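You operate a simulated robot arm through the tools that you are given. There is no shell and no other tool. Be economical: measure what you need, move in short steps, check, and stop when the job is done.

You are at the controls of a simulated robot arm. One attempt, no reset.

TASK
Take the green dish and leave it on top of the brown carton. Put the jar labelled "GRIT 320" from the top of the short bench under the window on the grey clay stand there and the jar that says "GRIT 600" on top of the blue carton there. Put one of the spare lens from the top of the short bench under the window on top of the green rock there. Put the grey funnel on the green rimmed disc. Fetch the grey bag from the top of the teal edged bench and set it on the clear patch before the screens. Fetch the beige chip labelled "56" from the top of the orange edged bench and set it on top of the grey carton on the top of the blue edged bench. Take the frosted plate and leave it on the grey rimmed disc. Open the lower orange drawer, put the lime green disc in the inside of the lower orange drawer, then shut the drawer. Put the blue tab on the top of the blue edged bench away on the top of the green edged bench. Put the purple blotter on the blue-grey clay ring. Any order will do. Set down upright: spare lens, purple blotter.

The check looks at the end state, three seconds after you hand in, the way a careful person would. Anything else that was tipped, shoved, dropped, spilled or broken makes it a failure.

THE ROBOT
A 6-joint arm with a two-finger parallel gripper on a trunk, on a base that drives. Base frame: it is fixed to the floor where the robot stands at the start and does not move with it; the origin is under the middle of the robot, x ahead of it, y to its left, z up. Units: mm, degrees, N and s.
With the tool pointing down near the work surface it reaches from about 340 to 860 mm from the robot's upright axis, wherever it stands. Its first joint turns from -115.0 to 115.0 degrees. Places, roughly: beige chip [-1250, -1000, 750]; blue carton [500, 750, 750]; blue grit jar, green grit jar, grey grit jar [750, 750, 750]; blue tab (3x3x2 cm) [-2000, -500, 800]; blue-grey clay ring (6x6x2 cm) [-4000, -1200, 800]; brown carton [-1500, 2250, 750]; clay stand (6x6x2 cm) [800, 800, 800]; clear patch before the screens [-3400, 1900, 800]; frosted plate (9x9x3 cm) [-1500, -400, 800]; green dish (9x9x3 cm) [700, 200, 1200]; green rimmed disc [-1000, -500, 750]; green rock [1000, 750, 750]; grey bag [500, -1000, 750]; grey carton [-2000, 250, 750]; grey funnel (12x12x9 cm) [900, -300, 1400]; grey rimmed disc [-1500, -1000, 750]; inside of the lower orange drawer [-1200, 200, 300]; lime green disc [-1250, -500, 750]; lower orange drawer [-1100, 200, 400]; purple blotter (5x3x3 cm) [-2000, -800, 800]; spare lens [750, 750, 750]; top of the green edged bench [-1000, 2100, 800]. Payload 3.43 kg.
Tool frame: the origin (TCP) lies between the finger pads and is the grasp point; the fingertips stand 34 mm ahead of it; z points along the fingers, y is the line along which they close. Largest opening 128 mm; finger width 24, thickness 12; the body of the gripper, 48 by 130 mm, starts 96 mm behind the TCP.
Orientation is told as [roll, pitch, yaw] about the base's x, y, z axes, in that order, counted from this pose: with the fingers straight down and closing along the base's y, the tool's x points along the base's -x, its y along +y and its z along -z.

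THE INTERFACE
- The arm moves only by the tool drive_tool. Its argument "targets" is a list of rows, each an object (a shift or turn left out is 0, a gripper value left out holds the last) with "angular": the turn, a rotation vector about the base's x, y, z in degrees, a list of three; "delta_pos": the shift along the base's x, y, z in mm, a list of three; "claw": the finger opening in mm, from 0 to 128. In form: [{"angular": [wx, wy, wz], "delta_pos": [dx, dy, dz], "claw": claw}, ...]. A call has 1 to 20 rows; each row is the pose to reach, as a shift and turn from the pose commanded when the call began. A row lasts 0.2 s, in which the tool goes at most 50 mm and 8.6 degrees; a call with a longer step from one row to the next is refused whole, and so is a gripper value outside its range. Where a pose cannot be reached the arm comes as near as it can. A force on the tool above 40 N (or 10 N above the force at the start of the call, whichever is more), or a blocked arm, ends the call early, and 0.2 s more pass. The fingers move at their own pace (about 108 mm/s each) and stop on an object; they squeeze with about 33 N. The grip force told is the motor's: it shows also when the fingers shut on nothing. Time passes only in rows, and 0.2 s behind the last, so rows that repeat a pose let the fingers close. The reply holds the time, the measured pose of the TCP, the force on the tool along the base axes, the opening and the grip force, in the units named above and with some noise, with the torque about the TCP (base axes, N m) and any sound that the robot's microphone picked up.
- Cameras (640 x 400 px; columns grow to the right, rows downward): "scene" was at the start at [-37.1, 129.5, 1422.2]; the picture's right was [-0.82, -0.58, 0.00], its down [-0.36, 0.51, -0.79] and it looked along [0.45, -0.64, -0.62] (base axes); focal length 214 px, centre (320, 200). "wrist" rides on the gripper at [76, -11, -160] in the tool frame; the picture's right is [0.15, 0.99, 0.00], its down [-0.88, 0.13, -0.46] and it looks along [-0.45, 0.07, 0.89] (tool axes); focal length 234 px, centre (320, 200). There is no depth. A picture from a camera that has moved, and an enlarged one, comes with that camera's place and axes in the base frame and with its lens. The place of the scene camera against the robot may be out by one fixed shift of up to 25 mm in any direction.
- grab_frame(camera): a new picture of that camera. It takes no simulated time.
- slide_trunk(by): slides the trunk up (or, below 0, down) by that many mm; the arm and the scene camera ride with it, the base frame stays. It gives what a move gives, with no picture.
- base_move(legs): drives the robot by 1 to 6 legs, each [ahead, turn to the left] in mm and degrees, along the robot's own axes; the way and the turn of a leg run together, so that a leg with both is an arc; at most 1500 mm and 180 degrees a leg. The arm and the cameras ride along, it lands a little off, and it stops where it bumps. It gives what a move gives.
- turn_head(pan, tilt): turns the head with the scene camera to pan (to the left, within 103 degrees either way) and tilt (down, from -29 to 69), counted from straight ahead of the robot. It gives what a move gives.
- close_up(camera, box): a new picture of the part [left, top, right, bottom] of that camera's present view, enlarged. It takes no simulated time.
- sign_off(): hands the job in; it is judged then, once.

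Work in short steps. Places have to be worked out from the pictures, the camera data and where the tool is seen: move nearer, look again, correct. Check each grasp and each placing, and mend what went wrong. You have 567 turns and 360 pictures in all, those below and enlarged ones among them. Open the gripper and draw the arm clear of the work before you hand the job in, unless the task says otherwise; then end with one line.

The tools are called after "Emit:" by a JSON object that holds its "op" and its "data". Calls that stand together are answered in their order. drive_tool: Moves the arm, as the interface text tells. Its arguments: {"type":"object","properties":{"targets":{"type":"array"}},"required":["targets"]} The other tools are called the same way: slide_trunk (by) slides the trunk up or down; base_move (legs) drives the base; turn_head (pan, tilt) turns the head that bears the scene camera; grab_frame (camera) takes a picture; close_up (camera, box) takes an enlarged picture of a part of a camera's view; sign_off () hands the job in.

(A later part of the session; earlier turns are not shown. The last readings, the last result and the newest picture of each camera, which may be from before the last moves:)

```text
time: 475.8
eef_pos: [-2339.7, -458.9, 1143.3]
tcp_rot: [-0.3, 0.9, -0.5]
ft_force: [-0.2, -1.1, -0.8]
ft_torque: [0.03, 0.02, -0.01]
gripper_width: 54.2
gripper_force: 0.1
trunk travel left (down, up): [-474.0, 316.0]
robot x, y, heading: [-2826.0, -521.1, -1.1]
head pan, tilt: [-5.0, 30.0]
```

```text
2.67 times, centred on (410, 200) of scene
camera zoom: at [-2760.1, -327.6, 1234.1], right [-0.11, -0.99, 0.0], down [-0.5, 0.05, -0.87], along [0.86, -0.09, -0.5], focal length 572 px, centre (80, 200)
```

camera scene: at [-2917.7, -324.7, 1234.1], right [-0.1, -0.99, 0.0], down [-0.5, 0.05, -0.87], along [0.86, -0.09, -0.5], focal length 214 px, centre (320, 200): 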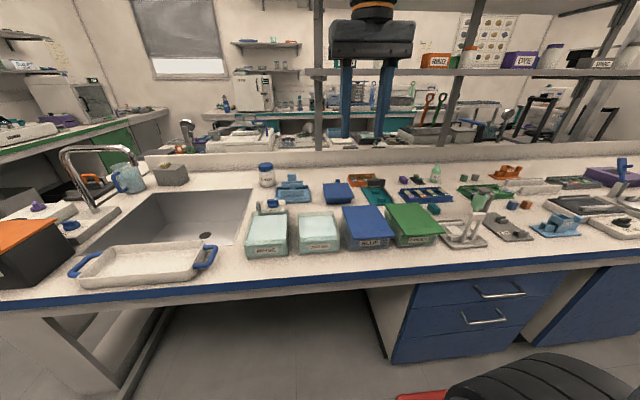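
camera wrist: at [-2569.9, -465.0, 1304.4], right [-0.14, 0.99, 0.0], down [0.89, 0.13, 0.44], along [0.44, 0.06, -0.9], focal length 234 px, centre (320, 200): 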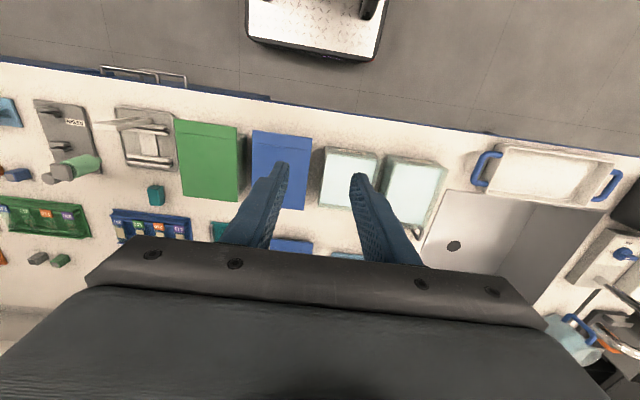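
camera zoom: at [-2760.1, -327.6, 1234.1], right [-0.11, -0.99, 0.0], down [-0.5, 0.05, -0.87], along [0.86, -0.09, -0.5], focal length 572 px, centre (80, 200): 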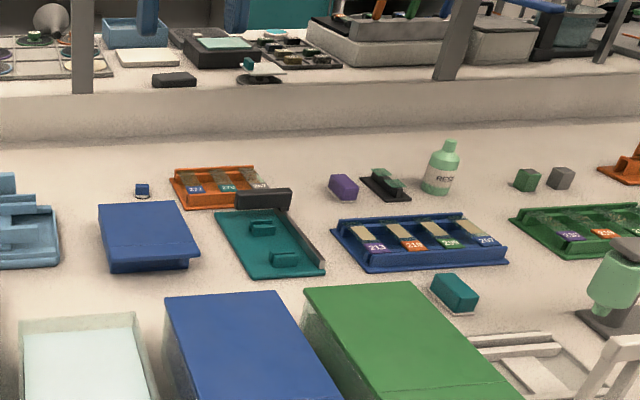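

Tab ≈(−1985,−510), blotter ≈(−2015,−820). Lower trunk 150, extend to x≈−2150, then look.

Emit:
{"op": "slide_trunk", "data": {"by": -150}}

Emit:
{"op": "drive_tool", "data": {"targets": [{"delta_pos": [45, -10, 0]}, {"delta_pos": [90, -20, 0]}, {"delta_pos": [135, -30, 0]}, {"delta_pos": [180, -40, 0]}, {"delta_pos": [190, -50, 0]}]}}

Emit:
{"op": "grab_frame", "data": {"camera": "wrist"}}

Emit:
{"op": "grab_frame", "data": {"camera": "scene"}}

```text
time: 477.6
eef_pos: [-2339.8, -458.6, 994.4]
tcp_rot: [-0.3, 0.8, -0.5]
ft_force: [0.5, 0.4, 0.2]
ft_torque: [0.0, -0.01, -0.02]
gripper_width: 53.9
gripper_force: 0.1
trunk travel left (down, up): [-324.0, 466.0]
robot x, y, heading: [-2824.3, -516.4, -1.2]
head pan, tilt: [-5.0, 30.0]
```

```text
time: 478.8
eef_pos: [-2150.0, -508.3, 993.9]
tcp_rot: [-0.3, 0.9, -0.5]
ft_force: [0.1, -0.9, -0.2]
ft_torque: [-0.03, -0.01, -0.03]
gripper_width: 53.9
gripper_force: 0.2
trunk travel left (down, up): [-324.0, 466.0]
robot x, y, heading: [-2822.7, -516.1, -1.1]
head pan, tilt: [-5.0, 30.0]
```

```text
150 pictures are left
camera wrist: at [-2222.9, -518.4, 1153.7], right [-0.14, 0.99, 0.0], down [0.89, 0.12, 0.44], along [0.44, 0.06, -0.9], focal length 234 px, centre (320, 200)
```

wrist: 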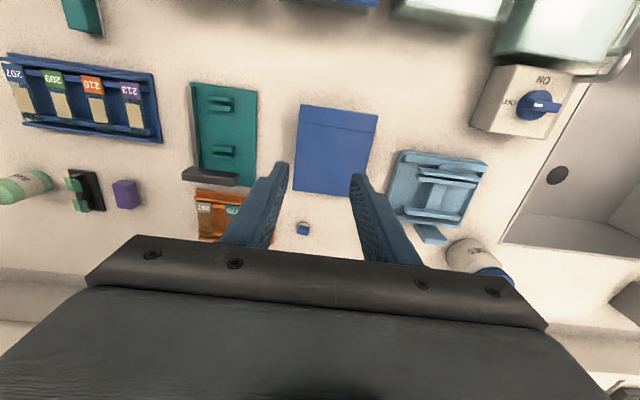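

```text
149 pictures are left
camera scene: at [-2718.5, -328.3, 1084.0], right [-0.11, -0.99, 0.0], down [-0.5, 0.05, -0.87], along [0.86, -0.09, -0.5], focal length 214 px, centre (320, 200)
```

scene: 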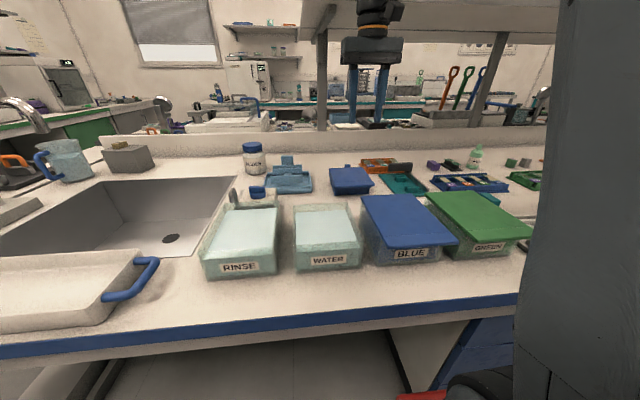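

Tab at ≈(−1979,−518). Lower to z≈905 then extend beneath shelf level.

Emit:
{"op": "drive_tool", "data": {"targets": [{"delta_pos": [0, -3, -30]}, {"delta_pos": [0, -6, -60]}, {"delta_pos": [0, -9, -89]}, {"delta_pos": [45, -9, -89]}, {"delta_pos": [90, -9, -89]}, {"delta_pos": [130, -9, -89]}, {"delta_pos": [160, -9, -95]}, {"delta_pos": [170, -9, -105]}, {"delta_pos": [170, -9, -105]}]}}

Emit:
{"op": "close_up", "data": {"camera": "wrist", "box": [220, 80, 420, 230]}}

```text
time: 480.8
eef_pos: [-1979.2, -517.5, 889.0]
tcp_rot: [-0.3, 0.9, -0.5]
ft_force: [-0.8, 0.2, -0.2]
ft_torque: [0.0, -0.01, 0.02]
gripper_width: 54.0
gripper_force: 0.1
trunk travel left (down, up): [-324.0, 466.0]
robot x, y, heading: [-2820.7, -518.0, -1.4]
head pan, tilt: [-5.0, 30.0]
```

```text
2.67 times, centred on (320, 155) of wrist
camera zoom: at [-2053.6, -527.0, 1048.5], right [-0.14, 0.99, 0.0], down [0.89, 0.12, 0.44], along [0.44, 0.06, -0.9], focal length 624 px, centre (320, 320)
```

zoom: 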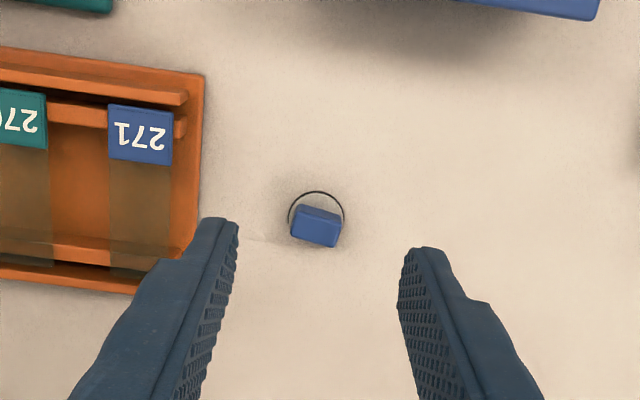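

Tab is ~14 mm further in x. Correct, descend to z≈812, grip.

Emit:
{"op": "drive_tool", "data": {"targets": [{"delta_pos": [8, -1, -20]}, {"delta_pos": [14, -1, -45]}, {"delta_pos": [14, -1, -65]}, {"delta_pos": [14, -1, -76]}, {"delta_pos": [14, -1, -76]}]}}

Emit:
{"op": "close_up", "data": {"camera": "wrist", "box": [220, 110, 420, 260]}}

```text
time: 482.0
eef_pos: [-1966.3, -517.9, 813.7]
tcp_rot: [-0.3, 0.9, -0.5]
ft_force: [0.0, -0.3, -0.1]
ft_torque: [-0.03, -0.03, -0.01]
gripper_width: 54.0
gripper_force: 0.1
trunk travel left (down, up): [-324.0, 466.0]
robot x, y, heading: [-2822.2, -518.2, -1.0]
head pan, tilt: [-5.0, 30.0]
```

```text
2.67 times, centred on (320, 185) of wrist
camera zoom: at [-2039.1, -527.9, 973.4], right [-0.14, 0.99, 0.0], down [0.89, 0.12, 0.44], along [0.44, 0.06, -0.9], focal length 624 px, centre (320, 240)
```

zoom: 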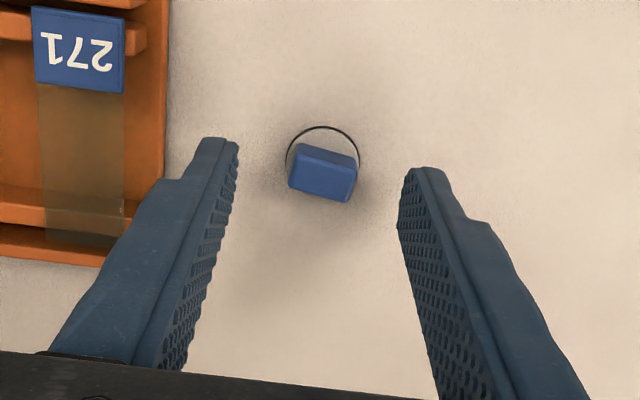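

Close on the tab.

Emit:
{"op": "drive_tool", "data": {"targets": [{"delta_pos": [-2, 0, -3]}, {"delta_pos": [-2, 0, -4], "claw": 30}, {"delta_pos": [-2, 0, -4], "claw": 8}, {"delta_pos": [-2, 0, -4]}, {"delta_pos": [-2, 0, -4]}, {"delta_pos": [-2, 0, 10]}, {"delta_pos": [-2, 0, 45]}, {"delta_pos": [-2, 0, 75]}]}}

Emit:
{"op": "close_up", "data": {"camera": "wrist", "box": [220, 110, 420, 260]}}

```text
time: 483.8
eef_pos: [-1967.7, -519.3, 888.8]
tcp_rot: [-0.3, 1.0, -0.5]
ft_force: [0.4, -0.1, -0.5]
ft_torque: [-0.01, -0.03, 0.04]
gripper_width: 18.6
gripper_force: 32.9
trunk travel left (down, up): [-324.0, 466.0]
robot x, y, heading: [-2825.6, -518.6, -1.3]
head pan, tilt: [-5.0, 30.0]
```

```text
2.67 times, centred on (320, 185) of wrist
camera zoom: at [-2041.1, -528.7, 1048.6], right [-0.14, 0.99, 0.0], down [0.89, 0.12, 0.44], along [0.44, 0.06, -0.9], focal length 624 px, centre (320, 240)
```

zoom: 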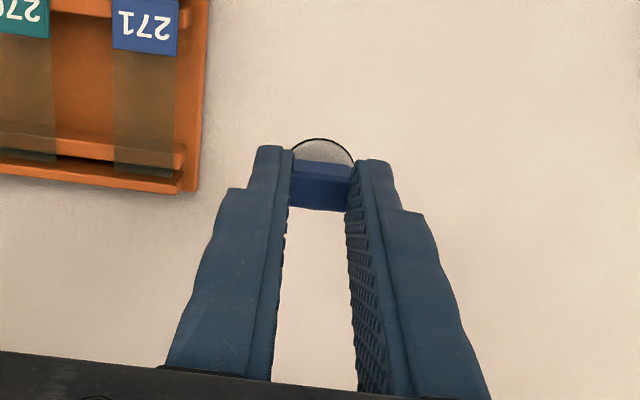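

Tab held. Retract low, then raise, back out and head for the green bench.

Emit:
{"op": "drive_tool", "data": {"targets": [{"delta_pos": [-40, 0, 10]}, {"delta_pos": [-85, 0, 20]}, {"delta_pos": [-130, 0, 30]}, {"delta_pos": [-175, 0, 45]}, {"delta_pos": [-215, 0, 70]}, {"delta_pos": [-255, 0, 95]}, {"delta_pos": [-295, 0, 120]}, {"delta_pos": [-335, 0, 145]}, {"delta_pos": [-375, 0, 170]}]}}

Emit:
{"op": "base_move", "data": {"legs": [[-170, 0], [0, 91], [1480, 0], [170, 0], [0, -90], [1050, 0]]}}

```text
time: 485.8
eef_pos: [-2340.3, -520.2, 1057.3]
tcp_rot: [-0.3, 0.9, -0.4]
ft_force: [0.2, -0.4, -0.3]
ft_torque: [0.04, -0.01, 0.05]
gripper_width: 18.7
gripper_force: 33.1
trunk travel left (down, up): [-324.0, 466.0]
robot x, y, heading: [-2822.3, -518.0, -1.1]
head pan, tilt: [-5.0, 30.0]
```

```text
time: 507.9
eef_pos: [-1411.2, 1095.4, 1058.7]
tcp_rot: [-0.4, 0.9, -0.9]
ft_force: [-0.2, 0.2, -0.4]
ft_torque: [0.03, 0.02, 0.04]
gripper_width: 18.7
gripper_force: 33.1
trunk travel left (down, up): [-324.0, 466.0]
robot x, y, heading: [-1894.2, 1101.5, -1.2]
head pan, tilt: [-5.0, 30.0]
```

Turn to the green bench and find a clear spot.

Emit:
{"op": "base_move", "data": {"legs": [[0, 91], [200, 0]]}}

Emit:
{"op": "turn_head", "data": {"pan": -10, "tilt": 35}}

Emit:
{"op": "grab_frame", "data": {"camera": "scene"}}

```text
time: 513.4
eef_pos: [-1904.3, 1785.5, 1058.6]
tcp_rot: [-0.3, 1.0, 90.8]
ft_force: [-0.4, -0.8, -0.3]
ft_torque: [-0.01, 0.0, -0.02]
gripper_width: 18.7
gripper_force: 33.3
trunk travel left (down, up): [-324.0, 466.0]
robot x, y, heading: [-1893.9, 1303.9, 90.0]
head pan, tilt: [-5.0, 30.0]
```

```text
time: 514.1
eef_pos: [-1903.4, 1786.3, 1057.4]
tcp_rot: [-0.2, 0.9, 90.7]
ft_force: [0.1, 0.7, 0.0]
ft_torque: [0.01, -0.05, 0.02]
gripper_width: 18.5
gripper_force: 32.8
trunk travel left (down, up): [-324.0, 466.0]
robot x, y, heading: [-1894.9, 1303.8, 90.3]
head pan, tilt: [-10.0, 35.0]
```

```text
145 pictures are left
camera scene: at [-2079.8, 1409.5, 1076.3], right [0.99, -0.17, 0.0], down [-0.1, -0.56, -0.82], along [0.14, 0.81, -0.57], focal length 214 px, centre (320, 200)
```

scene: 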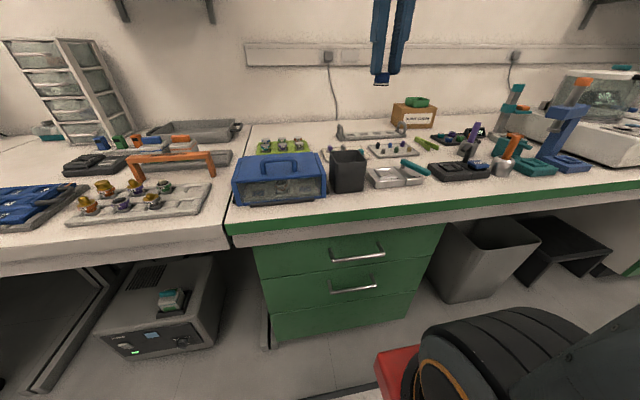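

Clear strip near the front at ≈(−1727,1812). Move there and lower; check before setting down.

Emit:
{"op": "drive_tool", "data": {"targets": [{"delta_pos": [45, 6, -20]}, {"delta_pos": [90, 12, -40]}, {"delta_pos": [135, 20, -60]}, {"delta_pos": [170, 26, -80]}, {"delta_pos": [176, 26, -120]}, {"delta_pos": [176, 26, -160]}, {"delta_pos": [176, 26, -195]}, {"delta_pos": [176, 26, -195]}]}}

Emit:
{"op": "grab_frame", "data": {"camera": "wrist"}}

Emit:
{"op": "close_up", "data": {"camera": "scene", "box": [340, 110, 540, 230]}}

```text
time: 515.9
eef_pos: [-1726.1, 1813.5, 861.1]
tcp_rot: [-0.3, 0.9, 90.7]
ft_force: [-0.3, -0.5, -0.5]
ft_torque: [-0.04, 0.02, -0.01]
gripper_width: 18.9
gripper_force: 33.3
trunk travel left (down, up): [-324.0, 466.0]
robot x, y, heading: [-1896.4, 1305.7, 90.2]
head pan, tilt: [-10.0, 35.0]
```

```text
144 pictures are left
camera wrist: at [-1715.1, 1739.5, 1022.0], right [-0.99, -0.16, 0.0], down [-0.14, 0.89, 0.44], along [-0.07, 0.44, -0.9], focal length 234 px, centre (320, 200)
```

wrist: 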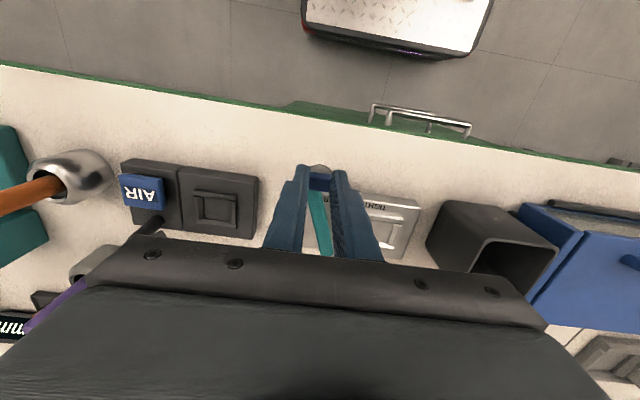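

```text
3.20 times, centred on (440, 170) of scene
camera zoom: at [-2079.7, 1409.5, 1076.3], right [0.99, -0.17, 0.0], down [-0.1, -0.57, -0.82], along [0.14, 0.81, -0.57], focal length 686 px, centre (-64, 296)
```

zoom: 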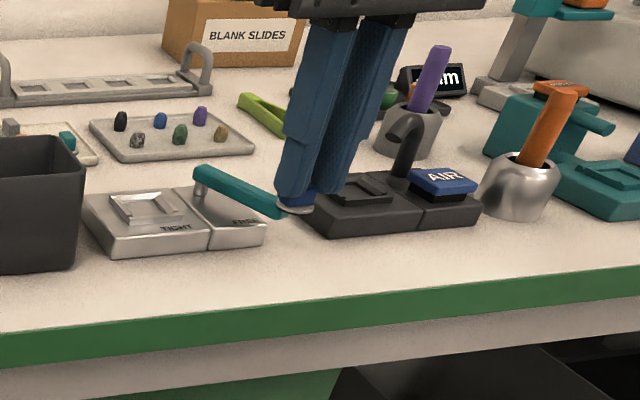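

Shift 10 mm toward the front for clearance and lower to contact.

Emit:
{"op": "drive_tool", "data": {"targets": [{"delta_pos": [3, -10, -15]}, {"delta_pos": [3, -10, -32]}, {"delta_pos": [3, -10, -42]}, {"delta_pos": [3, -10, -46]}, {"delta_pos": [3, -10, -49]}, {"delta_pos": [3, -10, -52]}, {"delta_pos": [3, -10, -55]}]}}

Emit:
{"op": "close_up", "data": {"camera": "scene", "box": [360, 130, 500, 220]}}

```text
time: 517.5
eef_pos: [-1724.1, 1802.2, 808.5]
tcp_rot: [-0.3, 0.9, 90.8]
ft_force: [-0.3, -0.1, 4.9]
ft_torque: [0.0, 0.0, 0.01]
gripper_width: 18.7
gripper_force: 32.6
trunk travel left (down, up): [-324.0, 466.0]
robot x, y, heading: [-1894.5, 1301.8, 90.4]
head pan, tilt: [-10.0, 35.0]
```

```text
4.44 times, centred on (430, 175) of scene
camera zoom: at [-2079.8, 1409.4, 1076.3], right [0.99, -0.17, 0.0], down [-0.1, -0.57, -0.82], along [0.14, 0.81, -0.57], focal length 953 px, centre (-169, 311)
```

zoom: 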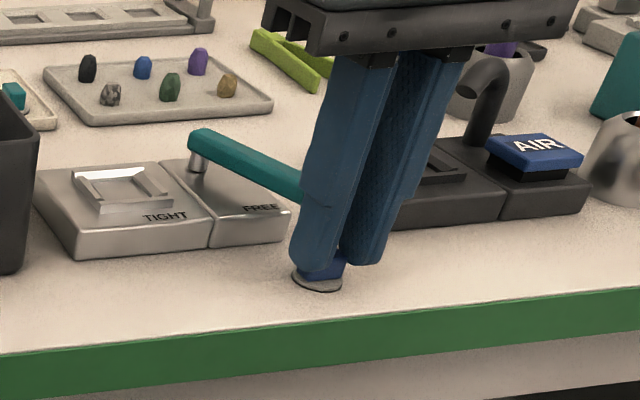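

Touching (5 N). Release, rise, verify.

Emit:
{"op": "drive_tool", "data": {"targets": [{"delta_pos": [0, 0, 0], "claw": 28}, {"delta_pos": [0, 0, 0], "claw": 36}, {"delta_pos": [0, 0, 2]}, {"delta_pos": [0, -5, 40]}, {"delta_pos": [0, -10, 85]}, {"delta_pos": [0, -30, 130]}, {"delta_pos": [0, -50, 170]}, {"delta_pos": [0, -60, 210]}]}}

Emit:
{"op": "close_up", "data": {"camera": "scene", "box": [360, 130, 500, 220]}}

```text
time: 519.3
eef_pos: [-1725.9, 1740.2, 1018.5]
tcp_rot: [-0.2, 0.9, 90.9]
ft_force: [0.6, 0.2, -0.9]
ft_torque: [-0.01, 0.02, 0.0]
gripper_width: 36.0
gripper_force: 0.1
trunk travel left (down, up): [-324.0, 466.0]
robot x, y, heading: [-1896.6, 1300.7, 90.4]
head pan, tilt: [-10.0, 35.0]
```

```text
4.44 times, centred on (430, 175) of scene
camera zoom: at [-2079.7, 1409.7, 1076.2], right [0.99, -0.17, 0.0], down [-0.1, -0.57, -0.82], along [0.14, 0.81, -0.57], focal length 953 px, centre (-169, 311)
```

zoom: 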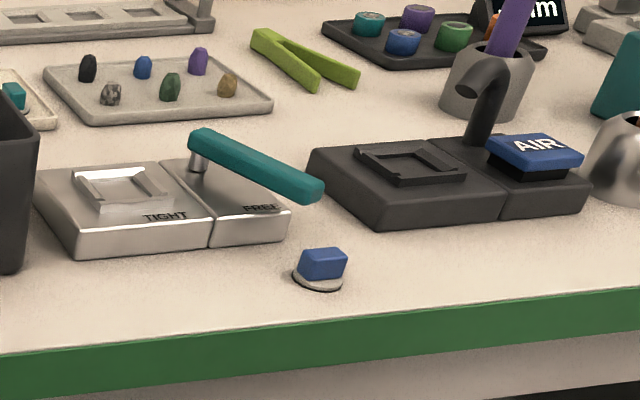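

Tab placed. Now to the teal bench for the grey bag; centre the tool, raise, drive.

Emit:
{"op": "drive_tool", "data": {"targets": [{"delta_pos": [-45, 0, 10]}, {"delta_pos": [-90, 0, 20]}, {"delta_pos": [-135, 0, 30]}, {"delta_pos": [-168, 0, 40]}]}}

Emit:
{"op": "slide_trunk", "data": {"by": 200}}

Emit:
{"op": "base_move", "data": {"legs": [[-200, 0], [0, -90], [1400, 0], [420, 0], [0, -90], [1400, 0]]}}

Emit:
{"op": "base_move", "data": {"legs": [[650, 0], [0, 90]]}}

Emit:
{"op": "turn_head", "data": {"pan": -5, "tilt": 30}}

Emit:
{"op": "grab_frame", "data": {"camera": "scene"}}

Emit:
{"op": "grab_frame", "data": {"camera": "wrist"}}

```text
time: 520.3
eef_pos: [-1890.9, 1749.4, 1060.5]
tcp_rot: [-0.3, 1.1, 90.7]
ft_force: [-0.1, 0.6, -0.8]
ft_torque: [0.01, 0.06, -0.01]
gripper_width: 36.2
gripper_force: 0.1
out of reach, approached as far as the arm can: row 2, 3, 4
trunk travel left (down, up): [-324.0, 466.0]
robot x, y, heading: [-1897.6, 1303.9, 90.3]
head pan, tilt: [-10.0, 35.0]
```

```text
time: 522.5
eef_pos: [-1893.5, 1749.5, 1259.8]
tcp_rot: [-0.3, 0.8, 90.7]
ft_force: [-0.2, 0.6, -0.5]
ft_torque: [0.01, 0.0, -0.03]
gripper_width: 35.9
gripper_force: 0.1
trunk travel left (down, up): [-524.0, 266.0]
robot x, y, heading: [-1896.4, 1303.5, 90.2]
head pan, tilt: [-10.0, 35.0]
```

```text
time: 547.1
eef_pos: [-157.6, -744.7, 1259.7]
tcp_rot: [-0.3, 0.9, -92.5]
ft_force: [-0.7, 0.1, 0.3]
ft_torque: [0.01, -0.02, 0.01]
gripper_width: 35.8
gripper_force: 0.1
trunk travel left (down, up): [-524.0, 266.0]
robot x, y, heading: [-130.0, -298.6, -93.1]
head pan, tilt: [-10.0, 35.0]
```

```text
time: 554.4
eef_pos: [286.4, -955.4, 1258.8]
tcp_rot: [-0.3, 0.9, -2.3]
ft_force: [-0.7, -0.1, -0.2]
ft_torque: [-0.02, -0.03, -0.01]
gripper_width: 35.9
gripper_force: 0.1
trunk travel left (down, up): [-524.0, 266.0]
robot x, y, heading: [-159.3, -932.6, -2.5]
head pan, tilt: [-10.0, 35.0]
```

```text
time: 555.1
eef_pos: [286.3, -956.2, 1260.2]
tcp_rot: [-0.3, 0.9, -2.2]
ft_force: [-0.6, -0.1, -0.5]
ft_torque: [-0.03, 0.0, -0.01]
gripper_width: 36.1
gripper_force: 0.1
trunk travel left (down, up): [-524.0, 266.0]
robot x, y, heading: [-162.7, -926.5, -2.8]
head pan, tilt: [-5.0, 30.0]
```

```text
140 pictures are left
camera scene: at [-105.5, -741.5, 1284.0], right [-0.13, -0.99, 0.0], down [-0.5, 0.07, -0.87], along [0.86, -0.12, -0.5], focal length 214 px, centre (320, 200)
```

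scene: 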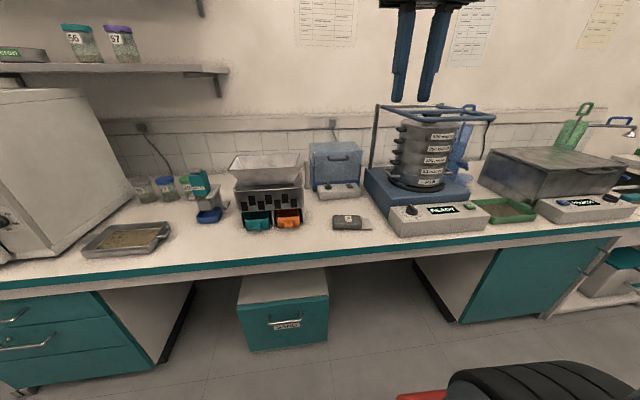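

```text
139 pictures are left
camera wrist: at [212.4, -964.0, 1419.5], right [-0.11, 0.99, 0.0], down [0.89, 0.1, 0.44], along [0.44, 0.05, -0.9], focal length 234 px, centre (320, 200)
```

wrist: 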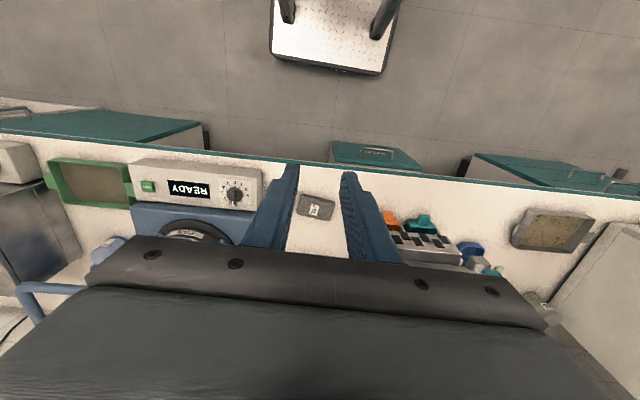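

Grey bag ≈(545,−941). Drive 120 mm forward, lower and move over it.

Emit:
{"op": "base_move", "data": {"legs": [[120, 2.5]]}}

Emit:
{"op": "slide_trunk", "data": {"by": -300}}

Emit:
{"op": "drive_tool", "data": {"targets": [{"delta_pos": [45, 5, 0], "claw": 100}, {"delta_pos": [90, 10, -10]}, {"delta_pos": [130, 15, -30]}, {"delta_pos": [130, 15, -30], "angular": [0, -0.9, 0]}, {"delta_pos": [130, 15, -30], "angular": [0, -0.9, 0]}]}}

Emit:
{"op": "grab_frame", "data": {"camera": "wrist"}}

Emit:
{"op": "grab_frame", "data": {"camera": "scene"}}

```text
time: 556.3
eef_pos: [403.6, -939.7, 1260.0]
tcp_rot: [-0.3, 0.9, 0.4]
ft_force: [-0.9, 0.9, 0.0]
ft_torque: [-0.01, -0.02, 0.01]
gripper_width: 36.3
gripper_force: 0.0
trunk travel left (down, up): [-524.0, 266.0]
robot x, y, heading: [-40.8, -932.6, -0.1]
head pan, tilt: [-5.0, 30.0]
```

```text
time: 559.3
eef_pos: [432.7, -938.4, 958.9]
tcp_rot: [-0.4, 0.8, 0.3]
ft_force: [-0.2, 0.1, -1.2]
ft_torque: [0.04, 0.04, 0.01]
gripper_width: 36.2
gripper_force: 0.1
trunk travel left (down, up): [-224.0, 566.0]
robot x, y, heading: [-40.7, -935.7, -0.2]
head pan, tilt: [-5.0, 30.0]
```

```text
time: 560.5
eef_pos: [563.5, -925.8, 928.2]
tcp_rot: [-0.3, -0.1, 0.4]
ft_force: [-0.1, -0.4, 0.4]
ft_torque: [0.0, 0.01, 0.01]
gripper_width: 100.1
gripper_force: 0.1
trunk travel left (down, up): [-224.0, 566.0]
robot x, y, heading: [-42.4, -933.8, -0.1]
head pan, tilt: [-5.0, 30.0]
```

```text
138 pictures are left
camera wrist: at [486.9, -937.4, 1088.3], right [-0.15, 0.99, 0.0], down [0.88, 0.14, 0.46], along [0.45, 0.07, -0.89], focal length 234 px, centre (320, 200)
```

wrist: 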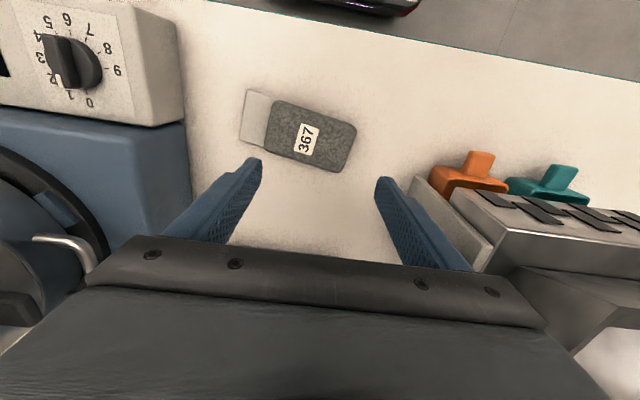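

```text
137 pictures are left
camera scene: at [87.2, -742.3, 984.0], right [-0.09, -1.0, 0.0], down [-0.5, 0.05, -0.87], along [0.86, -0.08, -0.5], focal length 214 px, centre (320, 200)
```

scene: 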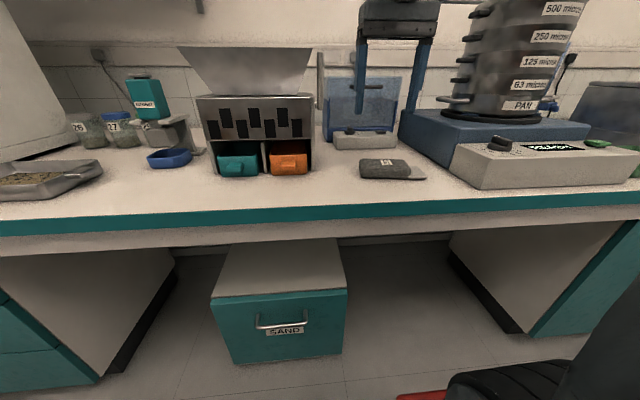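

Bag body ≈110×64 mm at (551,−939), skewed ~10°. Rotate the tool +80° to grip across the short side.

Emit:
{"op": "drive_tool", "data": {"targets": [{"angular": [0, 0, 8.1], "delta_pos": [-2, -2, 0], "claw": 95}, {"angular": [0, 0, 16.2], "delta_pos": [-4, -4, 0]}, {"angular": [0, 0, 24.3], "delta_pos": [-6, -6, 0]}, {"angular": [0, 0, 32.4], "delta_pos": [-8, -8, 0]}, {"angular": [0, 0, 40.5], "delta_pos": [-10, -10, 0]}, {"angular": [0, 0, 48.6], "delta_pos": [-12, -12, 0]}, {"angular": [0, 0, 56.7], "delta_pos": [-12, -13, 0]}, {"angular": [0, 0, 64.8], "delta_pos": [-12, -13, 0]}, {"angular": [0, 0, 72.9], "delta_pos": [-12, -13, 0]}, {"angular": [0, 0, 80.5], "delta_pos": [-12, -13, 0]}, {"angular": [0, 0, 80.5], "delta_pos": [-12, -13, -30]}, {"angular": [0, 0, 80.5], "delta_pos": [-12, -13, -30]}]}}

Emit:
{"op": "grab_frame", "data": {"camera": "wrist"}}

```text
time: 563.1
eef_pos: [551.3, -937.4, 898.5]
tcp_rot: [-0.2, 0.0, 80.9]
ft_force: [0.8, 0.4, 1.7]
ft_torque: [0.03, -0.03, -0.03]
gripper_width: 95.1
gripper_force: 0.1
trunk travel left (down, up): [-224.0, 566.0]
robot x, y, heading: [-46.0, -935.0, -0.2]
head pan, tilt: [-5.0, 30.0]
```

```text
136 pictures are left
camera wrist: at [548.9, -1015.2, 1057.4], right [-1.0, 0.01, 0.0], down [0.01, 0.89, 0.46], along [0.01, 0.46, -0.89], focal length 234 px, centre (320, 200)
```

wrist: 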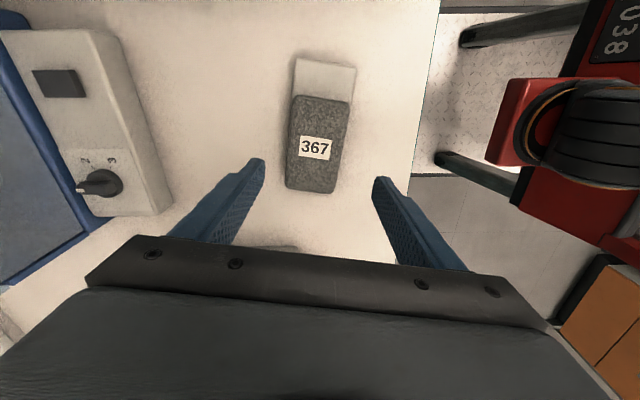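

Aligned. Shift −7 y, descend to z≈811 and close.

Emit:
{"op": "drive_tool", "data": {"targets": [{"delta_pos": [0, -4, -35]}, {"delta_pos": [0, -7, -65]}, {"delta_pos": [0, -7, -80]}, {"delta_pos": [0, -7, -87]}, {"delta_pos": [0, -7, -87]}, {"delta_pos": [0, -7, -87], "claw": 70}, {"delta_pos": [0, -7, -87], "claw": 40}, {"delta_pos": [0, -7, -87]}, {"delta_pos": [0, -7, -87]}]}}

Emit:
{"op": "close_up", "data": {"camera": "scene", "box": [300, 100, 460, 220]}}

```text
time: 565.1
eef_pos: [551.4, -944.4, 812.8]
tcp_rot: [-0.3, -0.1, 80.9]
ft_force: [0.4, 0.5, -0.1]
ft_torque: [0.02, -0.08, -0.04]
gripper_width: 65.4
gripper_force: 32.9
trunk travel left (down, up): [-224.0, 566.0]
robot x, y, heading: [-40.5, -935.7, -0.3]
head pan, tilt: [-5.0, 30.0]
```

```text
3.33 times, centred on (380, 160) of scene
camera zoom: at [87.2, -742.3, 984.0], right [-0.09, -1.0, 0.0], down [-0.5, 0.05, -0.87], along [0.86, -0.08, -0.5], focal length 715 px, centre (120, 333)
```

zoom: 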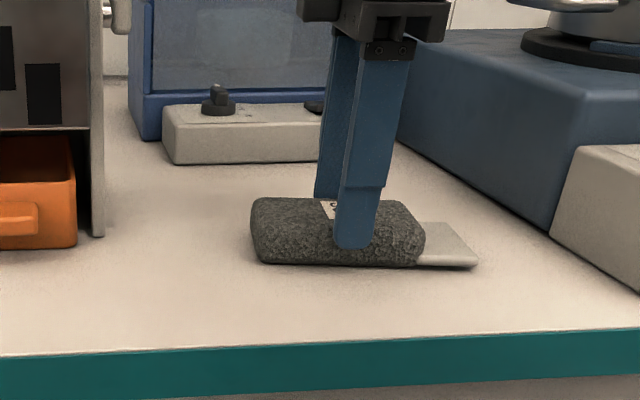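

Gripped at 65 mm. Lift, raise and carry to the screens.

Emit:
{"op": "drive_tool", "data": {"targets": [{"delta_pos": [0, 0, 20]}, {"delta_pos": [-10, 0, 60]}, {"delta_pos": [-30, 0, 105]}, {"delta_pos": [-60, 0, 140]}, {"delta_pos": [-90, 0, 160]}]}}

Emit:
{"op": "slide_trunk", "data": {"by": 200}}

Emit:
{"op": "grab_frame", "data": {"camera": "wrist"}}

```text
time: 566.3
eef_pos: [461.7, -943.6, 972.9]
tcp_rot: [-0.1, 0.0, 80.8]
ft_force: [0.1, 0.2, -1.8]
ft_torque: [0.0, 0.08, -0.03]
gripper_width: 65.8
gripper_force: 33.0
trunk travel left (down, up): [-224.0, 566.0]
robot x, y, heading: [-41.6, -929.0, -0.3]
head pan, tilt: [-5.0, 30.0]
```

```text
time: 568.5
eef_pos: [461.9, -943.4, 1172.2]
tcp_rot: [-0.3, -0.1, 80.9]
ft_force: [-0.8, -0.6, -2.8]
ft_torque: [0.0, 0.02, -0.03]
gripper_width: 65.4
gripper_force: 33.0
trunk travel left (down, up): [-424.0, 366.0]
robot x, y, heading: [-39.8, -933.7, -0.1]
head pan, tilt: [-5.0, 30.0]
```

```text
134 pictures are left
camera wrist: at [459.5, -1021.3, 1331.2], right [-1.0, 0.01, 0.0], down [0.01, 0.89, 0.46], along [0.01, 0.46, -0.89], focal length 234 px, centre (320, 200)
```

wrist: 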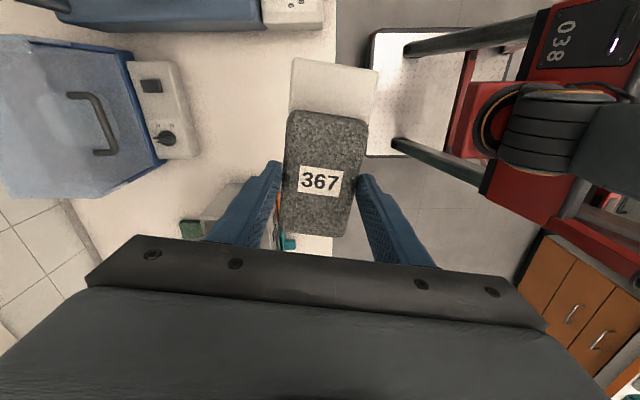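

Drive along the aisle toward the screens.

Emit:
{"op": "base_move", "data": {"legs": [[-80, 0], [0, 90], [1100, 0], [1000, 0], [0, 90]]}}

Emit:
{"op": "base_move", "data": {"legs": [[1300, 0], [1200, 0]]}}

Emit:
{"op": "turn_head", "data": {"pan": -35, "tilt": 25}}

Emit:
{"op": "grab_frame", "data": {"camera": "scene"}}

```text
time: 587.2
eef_pos: [-600.3, 1164.6, 1172.8]
tcp_rot: [-0.3, 0.1, -98.9]
ft_force: [0.8, -0.5, -2.5]
ft_torque: [-0.03, -0.02, -0.01]
gripper_width: 65.5
gripper_force: 33.1
trunk travel left (down, up): [-424.0, 366.0]
robot x, y, heading: [-91.9, 1155.0, -179.8]
head pan, tilt: [-5.0, 30.0]
```

```text
time: 599.3
eef_pos: [-3075.8, 1157.0, 1173.3]
tcp_rot: [-0.3, 0.0, -99.7]
ft_force: [0.1, -0.2, -2.3]
ft_torque: [0.03, 0.01, -0.01]
gripper_width: 65.2
gripper_force: 33.2
trunk travel left (down, up): [-424.0, 366.0]
robot x, y, heading: [-2573.4, 1144.3, 179.0]
head pan, tilt: [-5.0, 30.0]
```

```text
time: 600.3
eef_pos: [-3075.8, 1157.2, 1171.9]
tcp_rot: [-0.3, 0.0, -99.8]
ft_force: [-0.3, 0.4, -2.6]
ft_torque: [-0.01, 0.0, -0.01]
gripper_width: 65.4
gripper_force: 33.3
trunk travel left (down, up): [-424.0, 366.0]
robot x, y, heading: [-2574.7, 1143.5, 179.2]
head pan, tilt: [-35.0, 25.0]
```

```text
133 pictures are left
camera scene: at [-2643.0, 1005.7, 1192.0], right [0.58, 0.81, 0.0], down [0.34, -0.25, -0.91], along [-0.74, 0.53, -0.42], focal length 214 px, centre (320, 200)
```

scene: 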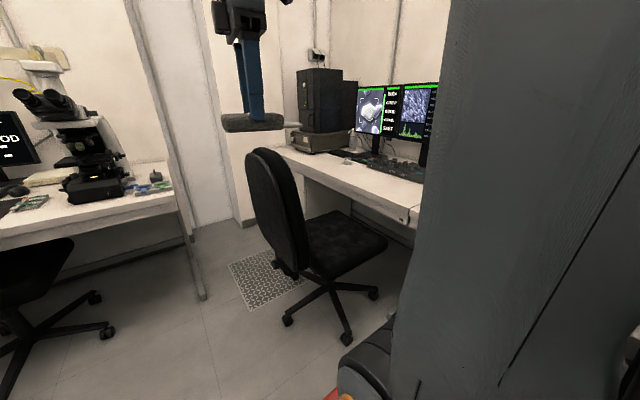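

Look more to the right at the screens' bench.

Emit:
{"op": "turn_head", "data": {"pan": -70, "tilt": 25}}

Emit:
{"op": "grab_frame", "data": {"camera": "scene"}}

Emit:
{"op": "turn_head", "data": {"pan": -20, "tilt": 25}}

Emit:
{"op": "base_move", "data": {"legs": [[0, -60]]}}

Emit:
{"op": "grab_frame", "data": {"camera": "scene"}}

```text
time: 601.3
eef_pos: [-3076.6, 1158.7, 1172.8]
tcp_rot: [-0.3, 0.0, -99.7]
ft_force: [-0.2, 0.1, -1.7]
ft_torque: [0.0, -0.01, -0.02]
gripper_width: 65.7
gripper_force: 32.7
trunk travel left (down, up): [-424.0, 366.0]
robot x, y, heading: [-2569.2, 1141.6, 179.3]
head pan, tilt: [-70.0, 25.0]
```

```text
132 pictures are left
camera scene: at [-2598.6, 1038.9, 1192.0], right [0.94, 0.33, 0.0], down [0.14, -0.4, -0.91], along [-0.3, 0.86, -0.42], focal length 214 px, centre (320, 200)
```

scene: 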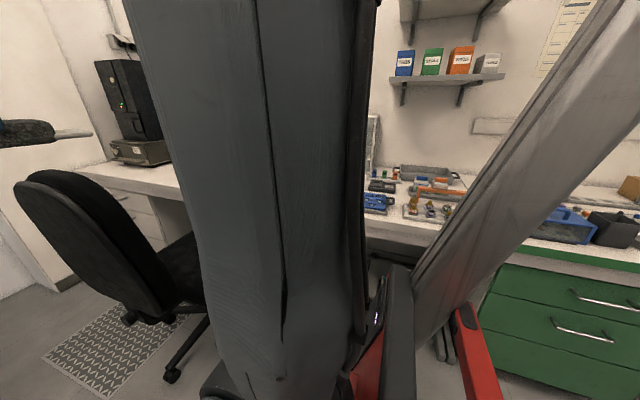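

```text
time: 602.5
eef_pos: [-3075.6, 1156.9, 1172.6]
tcp_rot: [-0.3, 0.0, -99.7]
ft_force: [-0.7, -0.1, -2.0]
ft_torque: [-0.03, 0.0, -0.01]
gripper_width: 65.3
gripper_force: 33.1
trunk travel left (down, up): [-424.0, 366.0]
robot x, y, heading: [-2568.9, 1144.6, 179.2]
head pan, tilt: [-20.0, 25.0]
```

```text
time: 605.5
eef_pos: [-2810.4, 1586.3, 1173.0]
tcp_rot: [-0.2, 0.0, -160.0]
ft_force: [-0.9, 0.2, -1.9]
ft_torque: [0.0, -0.02, 0.01]
gripper_width: 65.4
gripper_force: 33.1
trunk travel left (down, up): [-424.0, 366.0]
robot x, y, heading: [-2574.8, 1142.5, 119.1]
head pan, tilt: [-20.0, 25.0]
```

```text
131 pictures are left
camera scene: at [-2756.9, 1132.9, 1192.0], right [0.99, 0.16, 0.0], down [0.07, -0.42, -0.91], along [-0.14, 0.89, -0.42], focal length 214 px, centre (320, 200)
```

scene: 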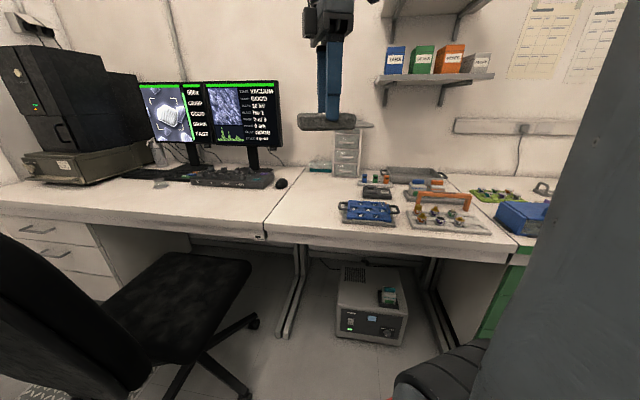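

The clear bench area in front of the keyboard matches (−3400,1900). Move to about (−2830,1300) facing it.

Emit:
{"op": "base_move", "data": {"legs": [[0, 29], [300, 0], [0, -13.5]]}}

Emit:
{"op": "turn_head", "data": {"pan": 0, "tilt": 35}}

Emit:
{"op": "grab_frame", "data": {"camera": "scene"}}

Emit:
{"op": "grab_frame", "data": {"camera": "wrist"}}

```text
time: 609.8
eef_pos: [-3174.5, 1664.4, 1171.7]
tcp_rot: [-0.3, 0.0, -144.3]
ft_force: [-0.5, 0.3, -2.3]
ft_torque: [-0.02, 0.03, 0.01]
gripper_width: 65.5
gripper_force: 33.0
trunk travel left (down, up): [-424.0, 366.0]
robot x, y, heading: [-2826.2, 1296.9, 134.5]
head pan, tilt: [-20.0, 25.0]
```

```text
time: 610.7
eef_pos: [-3173.7, 1664.0, 1172.4]
tcp_rot: [-0.3, 0.0, -144.4]
ft_force: [0.4, 0.1, -2.2]
ft_torque: [0.01, 0.02, 0.03]
gripper_width: 65.3
gripper_force: 33.0
trunk travel left (down, up): [-424.0, 366.0]
robot x, y, heading: [-2825.7, 1298.3, 134.7]
head pan, tilt: [0.0, 35.0]
```

```text
130 pictures are left
camera scene: at [-3023.2, 1222.0, 1176.3], right [0.71, 0.7, 0.0], down [0.4, -0.41, -0.82], along [-0.58, 0.58, -0.57], focal length 214 px, centre (320, 200)
```

scene: 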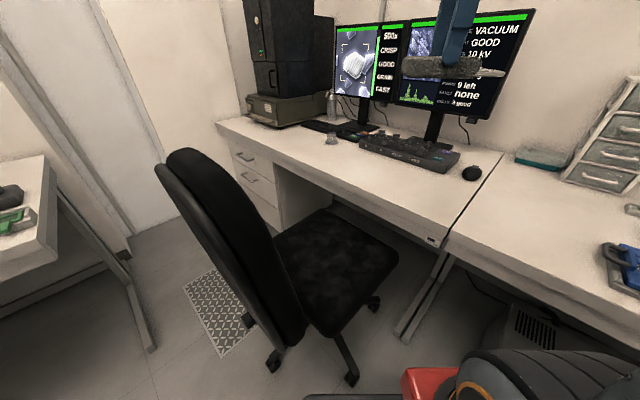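

```text
129 pictures are left
camera wrist: at [-3118.6, 1717.0, 1331.3], right [0.7, -0.72, 0.0], down [-0.64, -0.62, 0.46], along [-0.33, -0.31, -0.89], focal length 234 px, centre (320, 200)
```

wrist: 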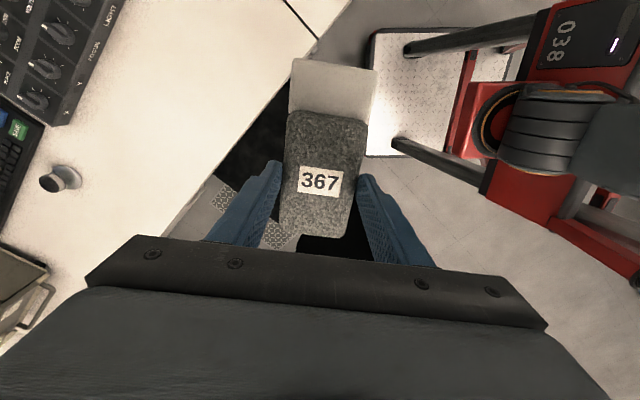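

Extend over the patch at (−3400,1890) and lower.

Emit:
{"op": "slide_trunk", "data": {"by": -200}}

Emit:
{"op": "drive_tool", "data": {"targets": [{"delta_pos": [-32, 32, 0]}, {"delta_pos": [-64, 64, 0]}, {"delta_pos": [-96, 96, 0]}, {"delta_pos": [-128, 128, 0]}, {"delta_pos": [-160, 160, -5]}, {"delta_pos": [-190, 190, -15]}, {"delta_pos": [-215, 215, -40]}, {"delta_pos": [-222, 224, -75]}, {"delta_pos": [-222, 224, -100]}]}}

Emit:
{"op": "grab_frame", "data": {"camera": "scene"}}

Emit:
{"op": "grab_frame", "data": {"camera": "wrist"}}

```text
time: 612.8
eef_pos: [-3173.4, 1664.6, 972.7]
tcp_rot: [-0.2, 0.0, -144.2]
ft_force: [-0.6, -0.7, -1.6]
ft_torque: [-0.01, -0.02, 0.0]
gripper_width: 65.7
gripper_force: 33.2
trunk travel left (down, up): [-224.0, 566.0]
robot x, y, heading: [-2826.1, 1302.2, 134.6]
head pan, tilt: [0.0, 35.0]
```

```text
time: 614.8
eef_pos: [-3397.0, 1890.5, 871.1]
tcp_rot: [-0.2, 0.0, -144.2]
ft_force: [-0.1, 0.4, -1.7]
ft_torque: [0.0, -0.01, 0.01]
gripper_width: 65.7
gripper_force: 32.9
trunk travel left (down, up): [-224.0, 566.0]
robot x, y, heading: [-2828.2, 1300.0, 134.7]
head pan, tilt: [0.0, 35.0]
```

```text
128 pictures are left
camera scene: at [-3062.3, 1261.5, 976.2], right [0.71, 0.7, 0.0], down [0.4, -0.41, -0.82], along [-0.58, 0.58, -0.57], focal length 214 px, centre (320, 200)
```

scene: 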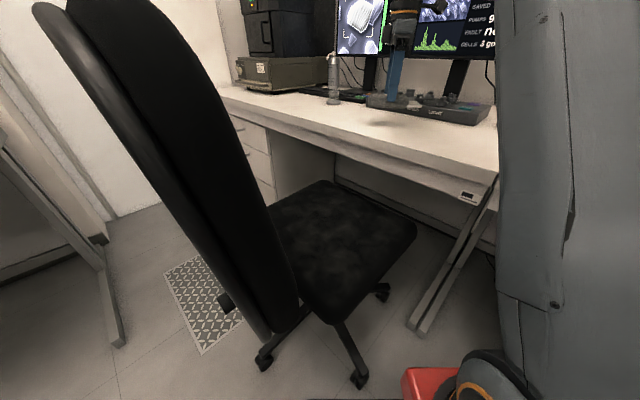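

```text
127 pictures are left
camera wrist: at [-3341.7, 1943.0, 1030.5], right [0.7, -0.72, 0.0], down [-0.64, -0.62, 0.46], along [-0.33, -0.31, -0.89], focal length 234 px, centre (320, 200)
```

wrist: 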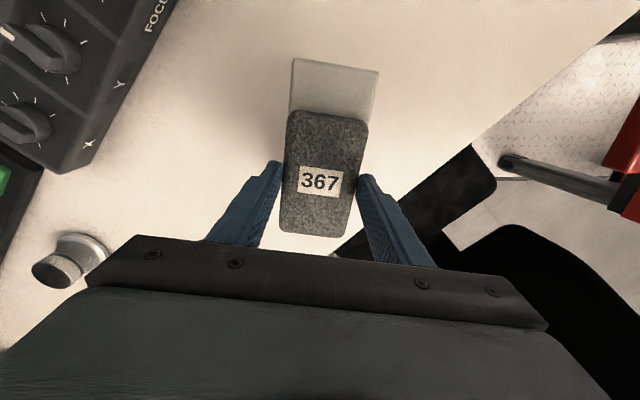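

Move 25 mm further in and lower to contact (≈813).

Emit:
{"op": "drive_tool", "data": {"targets": [{"delta_pos": [0, 12, -15]}, {"delta_pos": [0, 25, -35]}, {"delta_pos": [0, 25, -48]}, {"delta_pos": [0, 25, -53]}, {"delta_pos": [0, 25, -56]}, {"delta_pos": [0, 25, -59]}, {"delta_pos": [0, 25, -62]}]}}

Emit:
{"op": "close_up", "data": {"camera": "scene", "box": [300, 40, 500, 190]}}

```text
time: 616.4
eef_pos: [-3395.9, 1912.7, 813.1]
tcp_rot: [-0.5, 0.0, -144.2]
ft_force: [0.1, 1.5, 15.7]
ft_torque: [-0.1, -0.5, 0.05]
gripper_width: 65.3
gripper_force: 33.1
trunk travel left (down, up): [-224.0, 566.0]
robot x, y, heading: [-2824.8, 1300.2, 134.8]
head pan, tilt: [0.0, 35.0]
```

```text
2.67 times, centred on (400, 115) of scene
camera zoom: at [-3062.0, 1261.1, 976.5], right [0.71, 0.7, 0.0], down [0.4, -0.41, -0.82], along [-0.58, 0.58, -0.57], focal length 572 px, centre (107, 427)
```

zoom: 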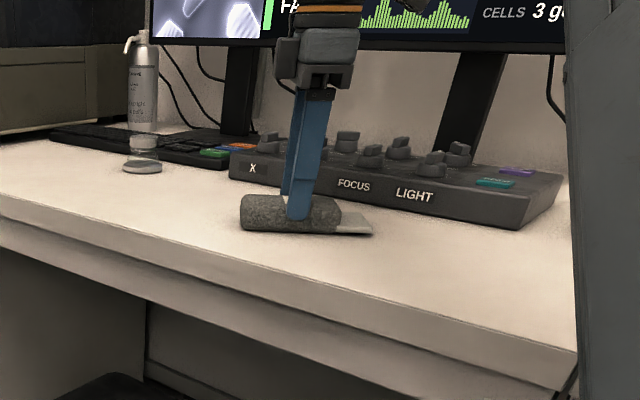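

Contact. Release, rise, verify.

Emit:
{"op": "drive_tool", "data": {"targets": [{"delta_pos": [0, 0, 1], "claw": 80}, {"delta_pos": [0, 0, 1], "claw": 92}, {"delta_pos": [0, 0, 2]}, {"delta_pos": [0, 0, 40]}, {"delta_pos": [10, -10, 80]}, {"delta_pos": [35, -35, 110]}, {"delta_pos": [68, -68, 120]}, {"delta_pos": [100, -100, 130]}]}}

Emit:
{"op": "close_up", "data": {"camera": "scene", "box": [300, 40, 500, 190]}}

```text
time: 618.2
eef_pos: [-3297.3, 1813.8, 939.7]
tcp_rot: [-0.2, 0.0, -144.3]
ft_force: [-0.3, 0.4, -1.8]
ft_torque: [-0.02, -0.03, 0.01]
gripper_width: 91.8
gripper_force: 0.0
trunk travel left (down, up): [-224.0, 566.0]
robot x, y, heading: [-2825.6, 1300.7, 135.0]
head pan, tilt: [0.0, 35.0]
```

```text
2.67 times, centred on (400, 115) of scene
camera zoom: at [-3062.6, 1261.7, 976.2], right [0.71, 0.7, 0.0], down [0.4, -0.41, -0.82], along [-0.58, 0.58, -0.57], focal length 572 px, centre (107, 427)
```

zoom: 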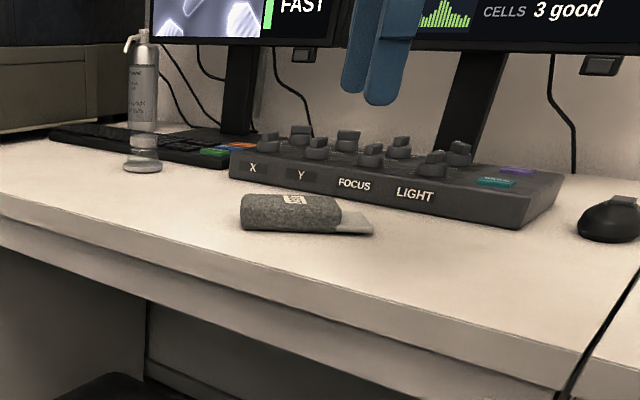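

Bag placed on the clear patch. Last item: the purple blotter. Retract, restore tool yaw, drive to the blue bench.

Emit:
{"op": "drive_tool", "data": {"targets": [{"angular": [0, 0, -8.1], "delta_pos": [25, -25, 20], "claw": 64}, {"angular": [0, 0, -16.2], "delta_pos": [50, -50, 30]}, {"angular": [0, 0, -24.3], "delta_pos": [75, -75, 40]}, {"angular": [0, 0, -32.4], "delta_pos": [100, -100, 50]}, {"angular": [0, 0, -40.5], "delta_pos": [110, -110, 50]}, {"angular": [0, 0, -48.6], "delta_pos": [110, -110, 50]}, {"angular": [0, 0, -56.7], "delta_pos": [110, -110, 50]}, {"angular": [0, 0, -64.8], "delta_pos": [110, -110, 50]}, {"angular": [0, 0, -72.9], "delta_pos": [110, -110, 50]}, {"angular": [0, 0, -80.7], "delta_pos": [110, -110, 50]}]}}

Emit:
{"op": "slide_trunk", "data": {"by": 150}}

Emit:
{"op": "base_move", "data": {"legs": [[-200, 0], [0, 45], [300, 0], [0, 90], [1400, 0], [580, 0]]}}

Emit:
{"op": "base_move", "data": {"legs": [[0, 90]]}}

```text
time: 620.4
eef_pos: [-3185.6, 1703.2, 990.8]
tcp_rot: [-0.4, 0.0, 134.9]
ft_force: [-0.6, -0.3, 0.7]
ft_torque: [0.01, 0.01, 0.01]
gripper_width: 64.3
gripper_force: 0.1
trunk travel left (down, up): [-224.0, 566.0]
robot x, y, heading: [-2828.8, 1298.8, 134.8]
head pan, tilt: [0.0, 35.0]
```

```text
time: 622.2
eef_pos: [-3187.2, 1703.4, 1140.5]
tcp_rot: [-0.3, 0.0, 135.0]
ft_force: [0.9, -0.3, -0.1]
ft_torque: [0.0, 0.03, -0.01]
gripper_width: 64.0
gripper_force: 0.0
trunk travel left (down, up): [-374.0, 416.0]
robot x, y, heading: [-2829.4, 1300.3, 134.5]
head pan, tilt: [0.0, 35.0]
```

```text
time: 630.1
eef_pos: [-3246.9, 682.1, 1140.9]
tcp_rot: [-0.3, 0.0, -115.1]
ft_force: [0.4, 0.0, -0.1]
ft_torque: [-0.02, 0.02, 0.03]
gripper_width: 63.9
gripper_force: 0.1
trunk travel left (down, up): [-374.0, 416.0]
robot x, y, heading: [-2992.3, 1158.4, -115.2]
head pan, tilt: [0.0, 35.0]
stopped in leg 4: the robot was blocked; the commanded pose is now the measured one
```

```text
time: 634.2
eef_pos: [-2531.0, 872.2, 1141.6]
tcp_rot: [-0.3, 0.0, -28.6]
ft_force: [0.6, 0.0, 0.7]
ft_torque: [0.01, 0.02, 0.0]
gripper_width: 64.0
gripper_force: 0.1
trunk travel left (down, up): [-374.0, 416.0]
robot x, y, heading: [-2991.5, 1158.6, -28.9]
head pan, tilt: [0.0, 35.0]
```

Turning was blocked — probably by the desk chair behind. Move away forward first, then view the chair.

Emit:
{"op": "base_move", "data": {"legs": [[280, 0], [0, -91]]}}

Emit:
{"op": "turn_head", "data": {"pan": -103, "tilt": 25}}

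Emit:
{"op": "grab_frame", "data": {"camera": "scene"}}

```text
time: 640.1
eef_pos: [-3047.8, 575.2, 1140.8]
tcp_rot: [-0.3, -0.1, -120.9]
ft_force: [-0.9, 0.5, 0.4]
ft_torque: [0.03, -0.01, -0.01]
gripper_width: 64.2
gripper_force: 0.1
trunk travel left (down, up): [-374.0, 416.0]
robot x, y, heading: [-2743.3, 1023.2, -121.3]
head pan, tilt: [0.0, 35.0]
```

```text
time: 641.9
eef_pos: [-3047.7, 574.3, 1141.5]
tcp_rot: [-0.3, 0.1, -120.9]
ft_force: [1.0, 0.2, 0.0]
ft_torque: [0.0, 0.0, -0.04]
gripper_width: 64.0
gripper_force: 0.2
trunk travel left (down, up): [-374.0, 416.0]
robot x, y, heading: [-2744.5, 1022.4, -121.3]
head pan, tilt: [-103.0, 25.0]
```

```text
124 pictures are left
camera scene: at [-2649.7, 988.7, 1142.0], right [0.7, 0.72, 0.0], down [0.3, -0.29, -0.91], along [-0.65, 0.63, -0.42], focal length 214 px, centre (320, 200)
```

scene: 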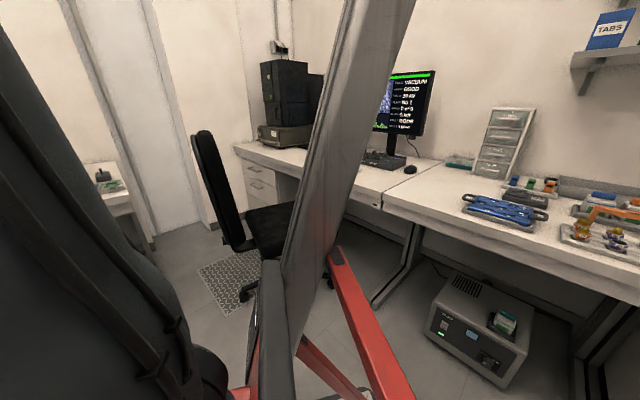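

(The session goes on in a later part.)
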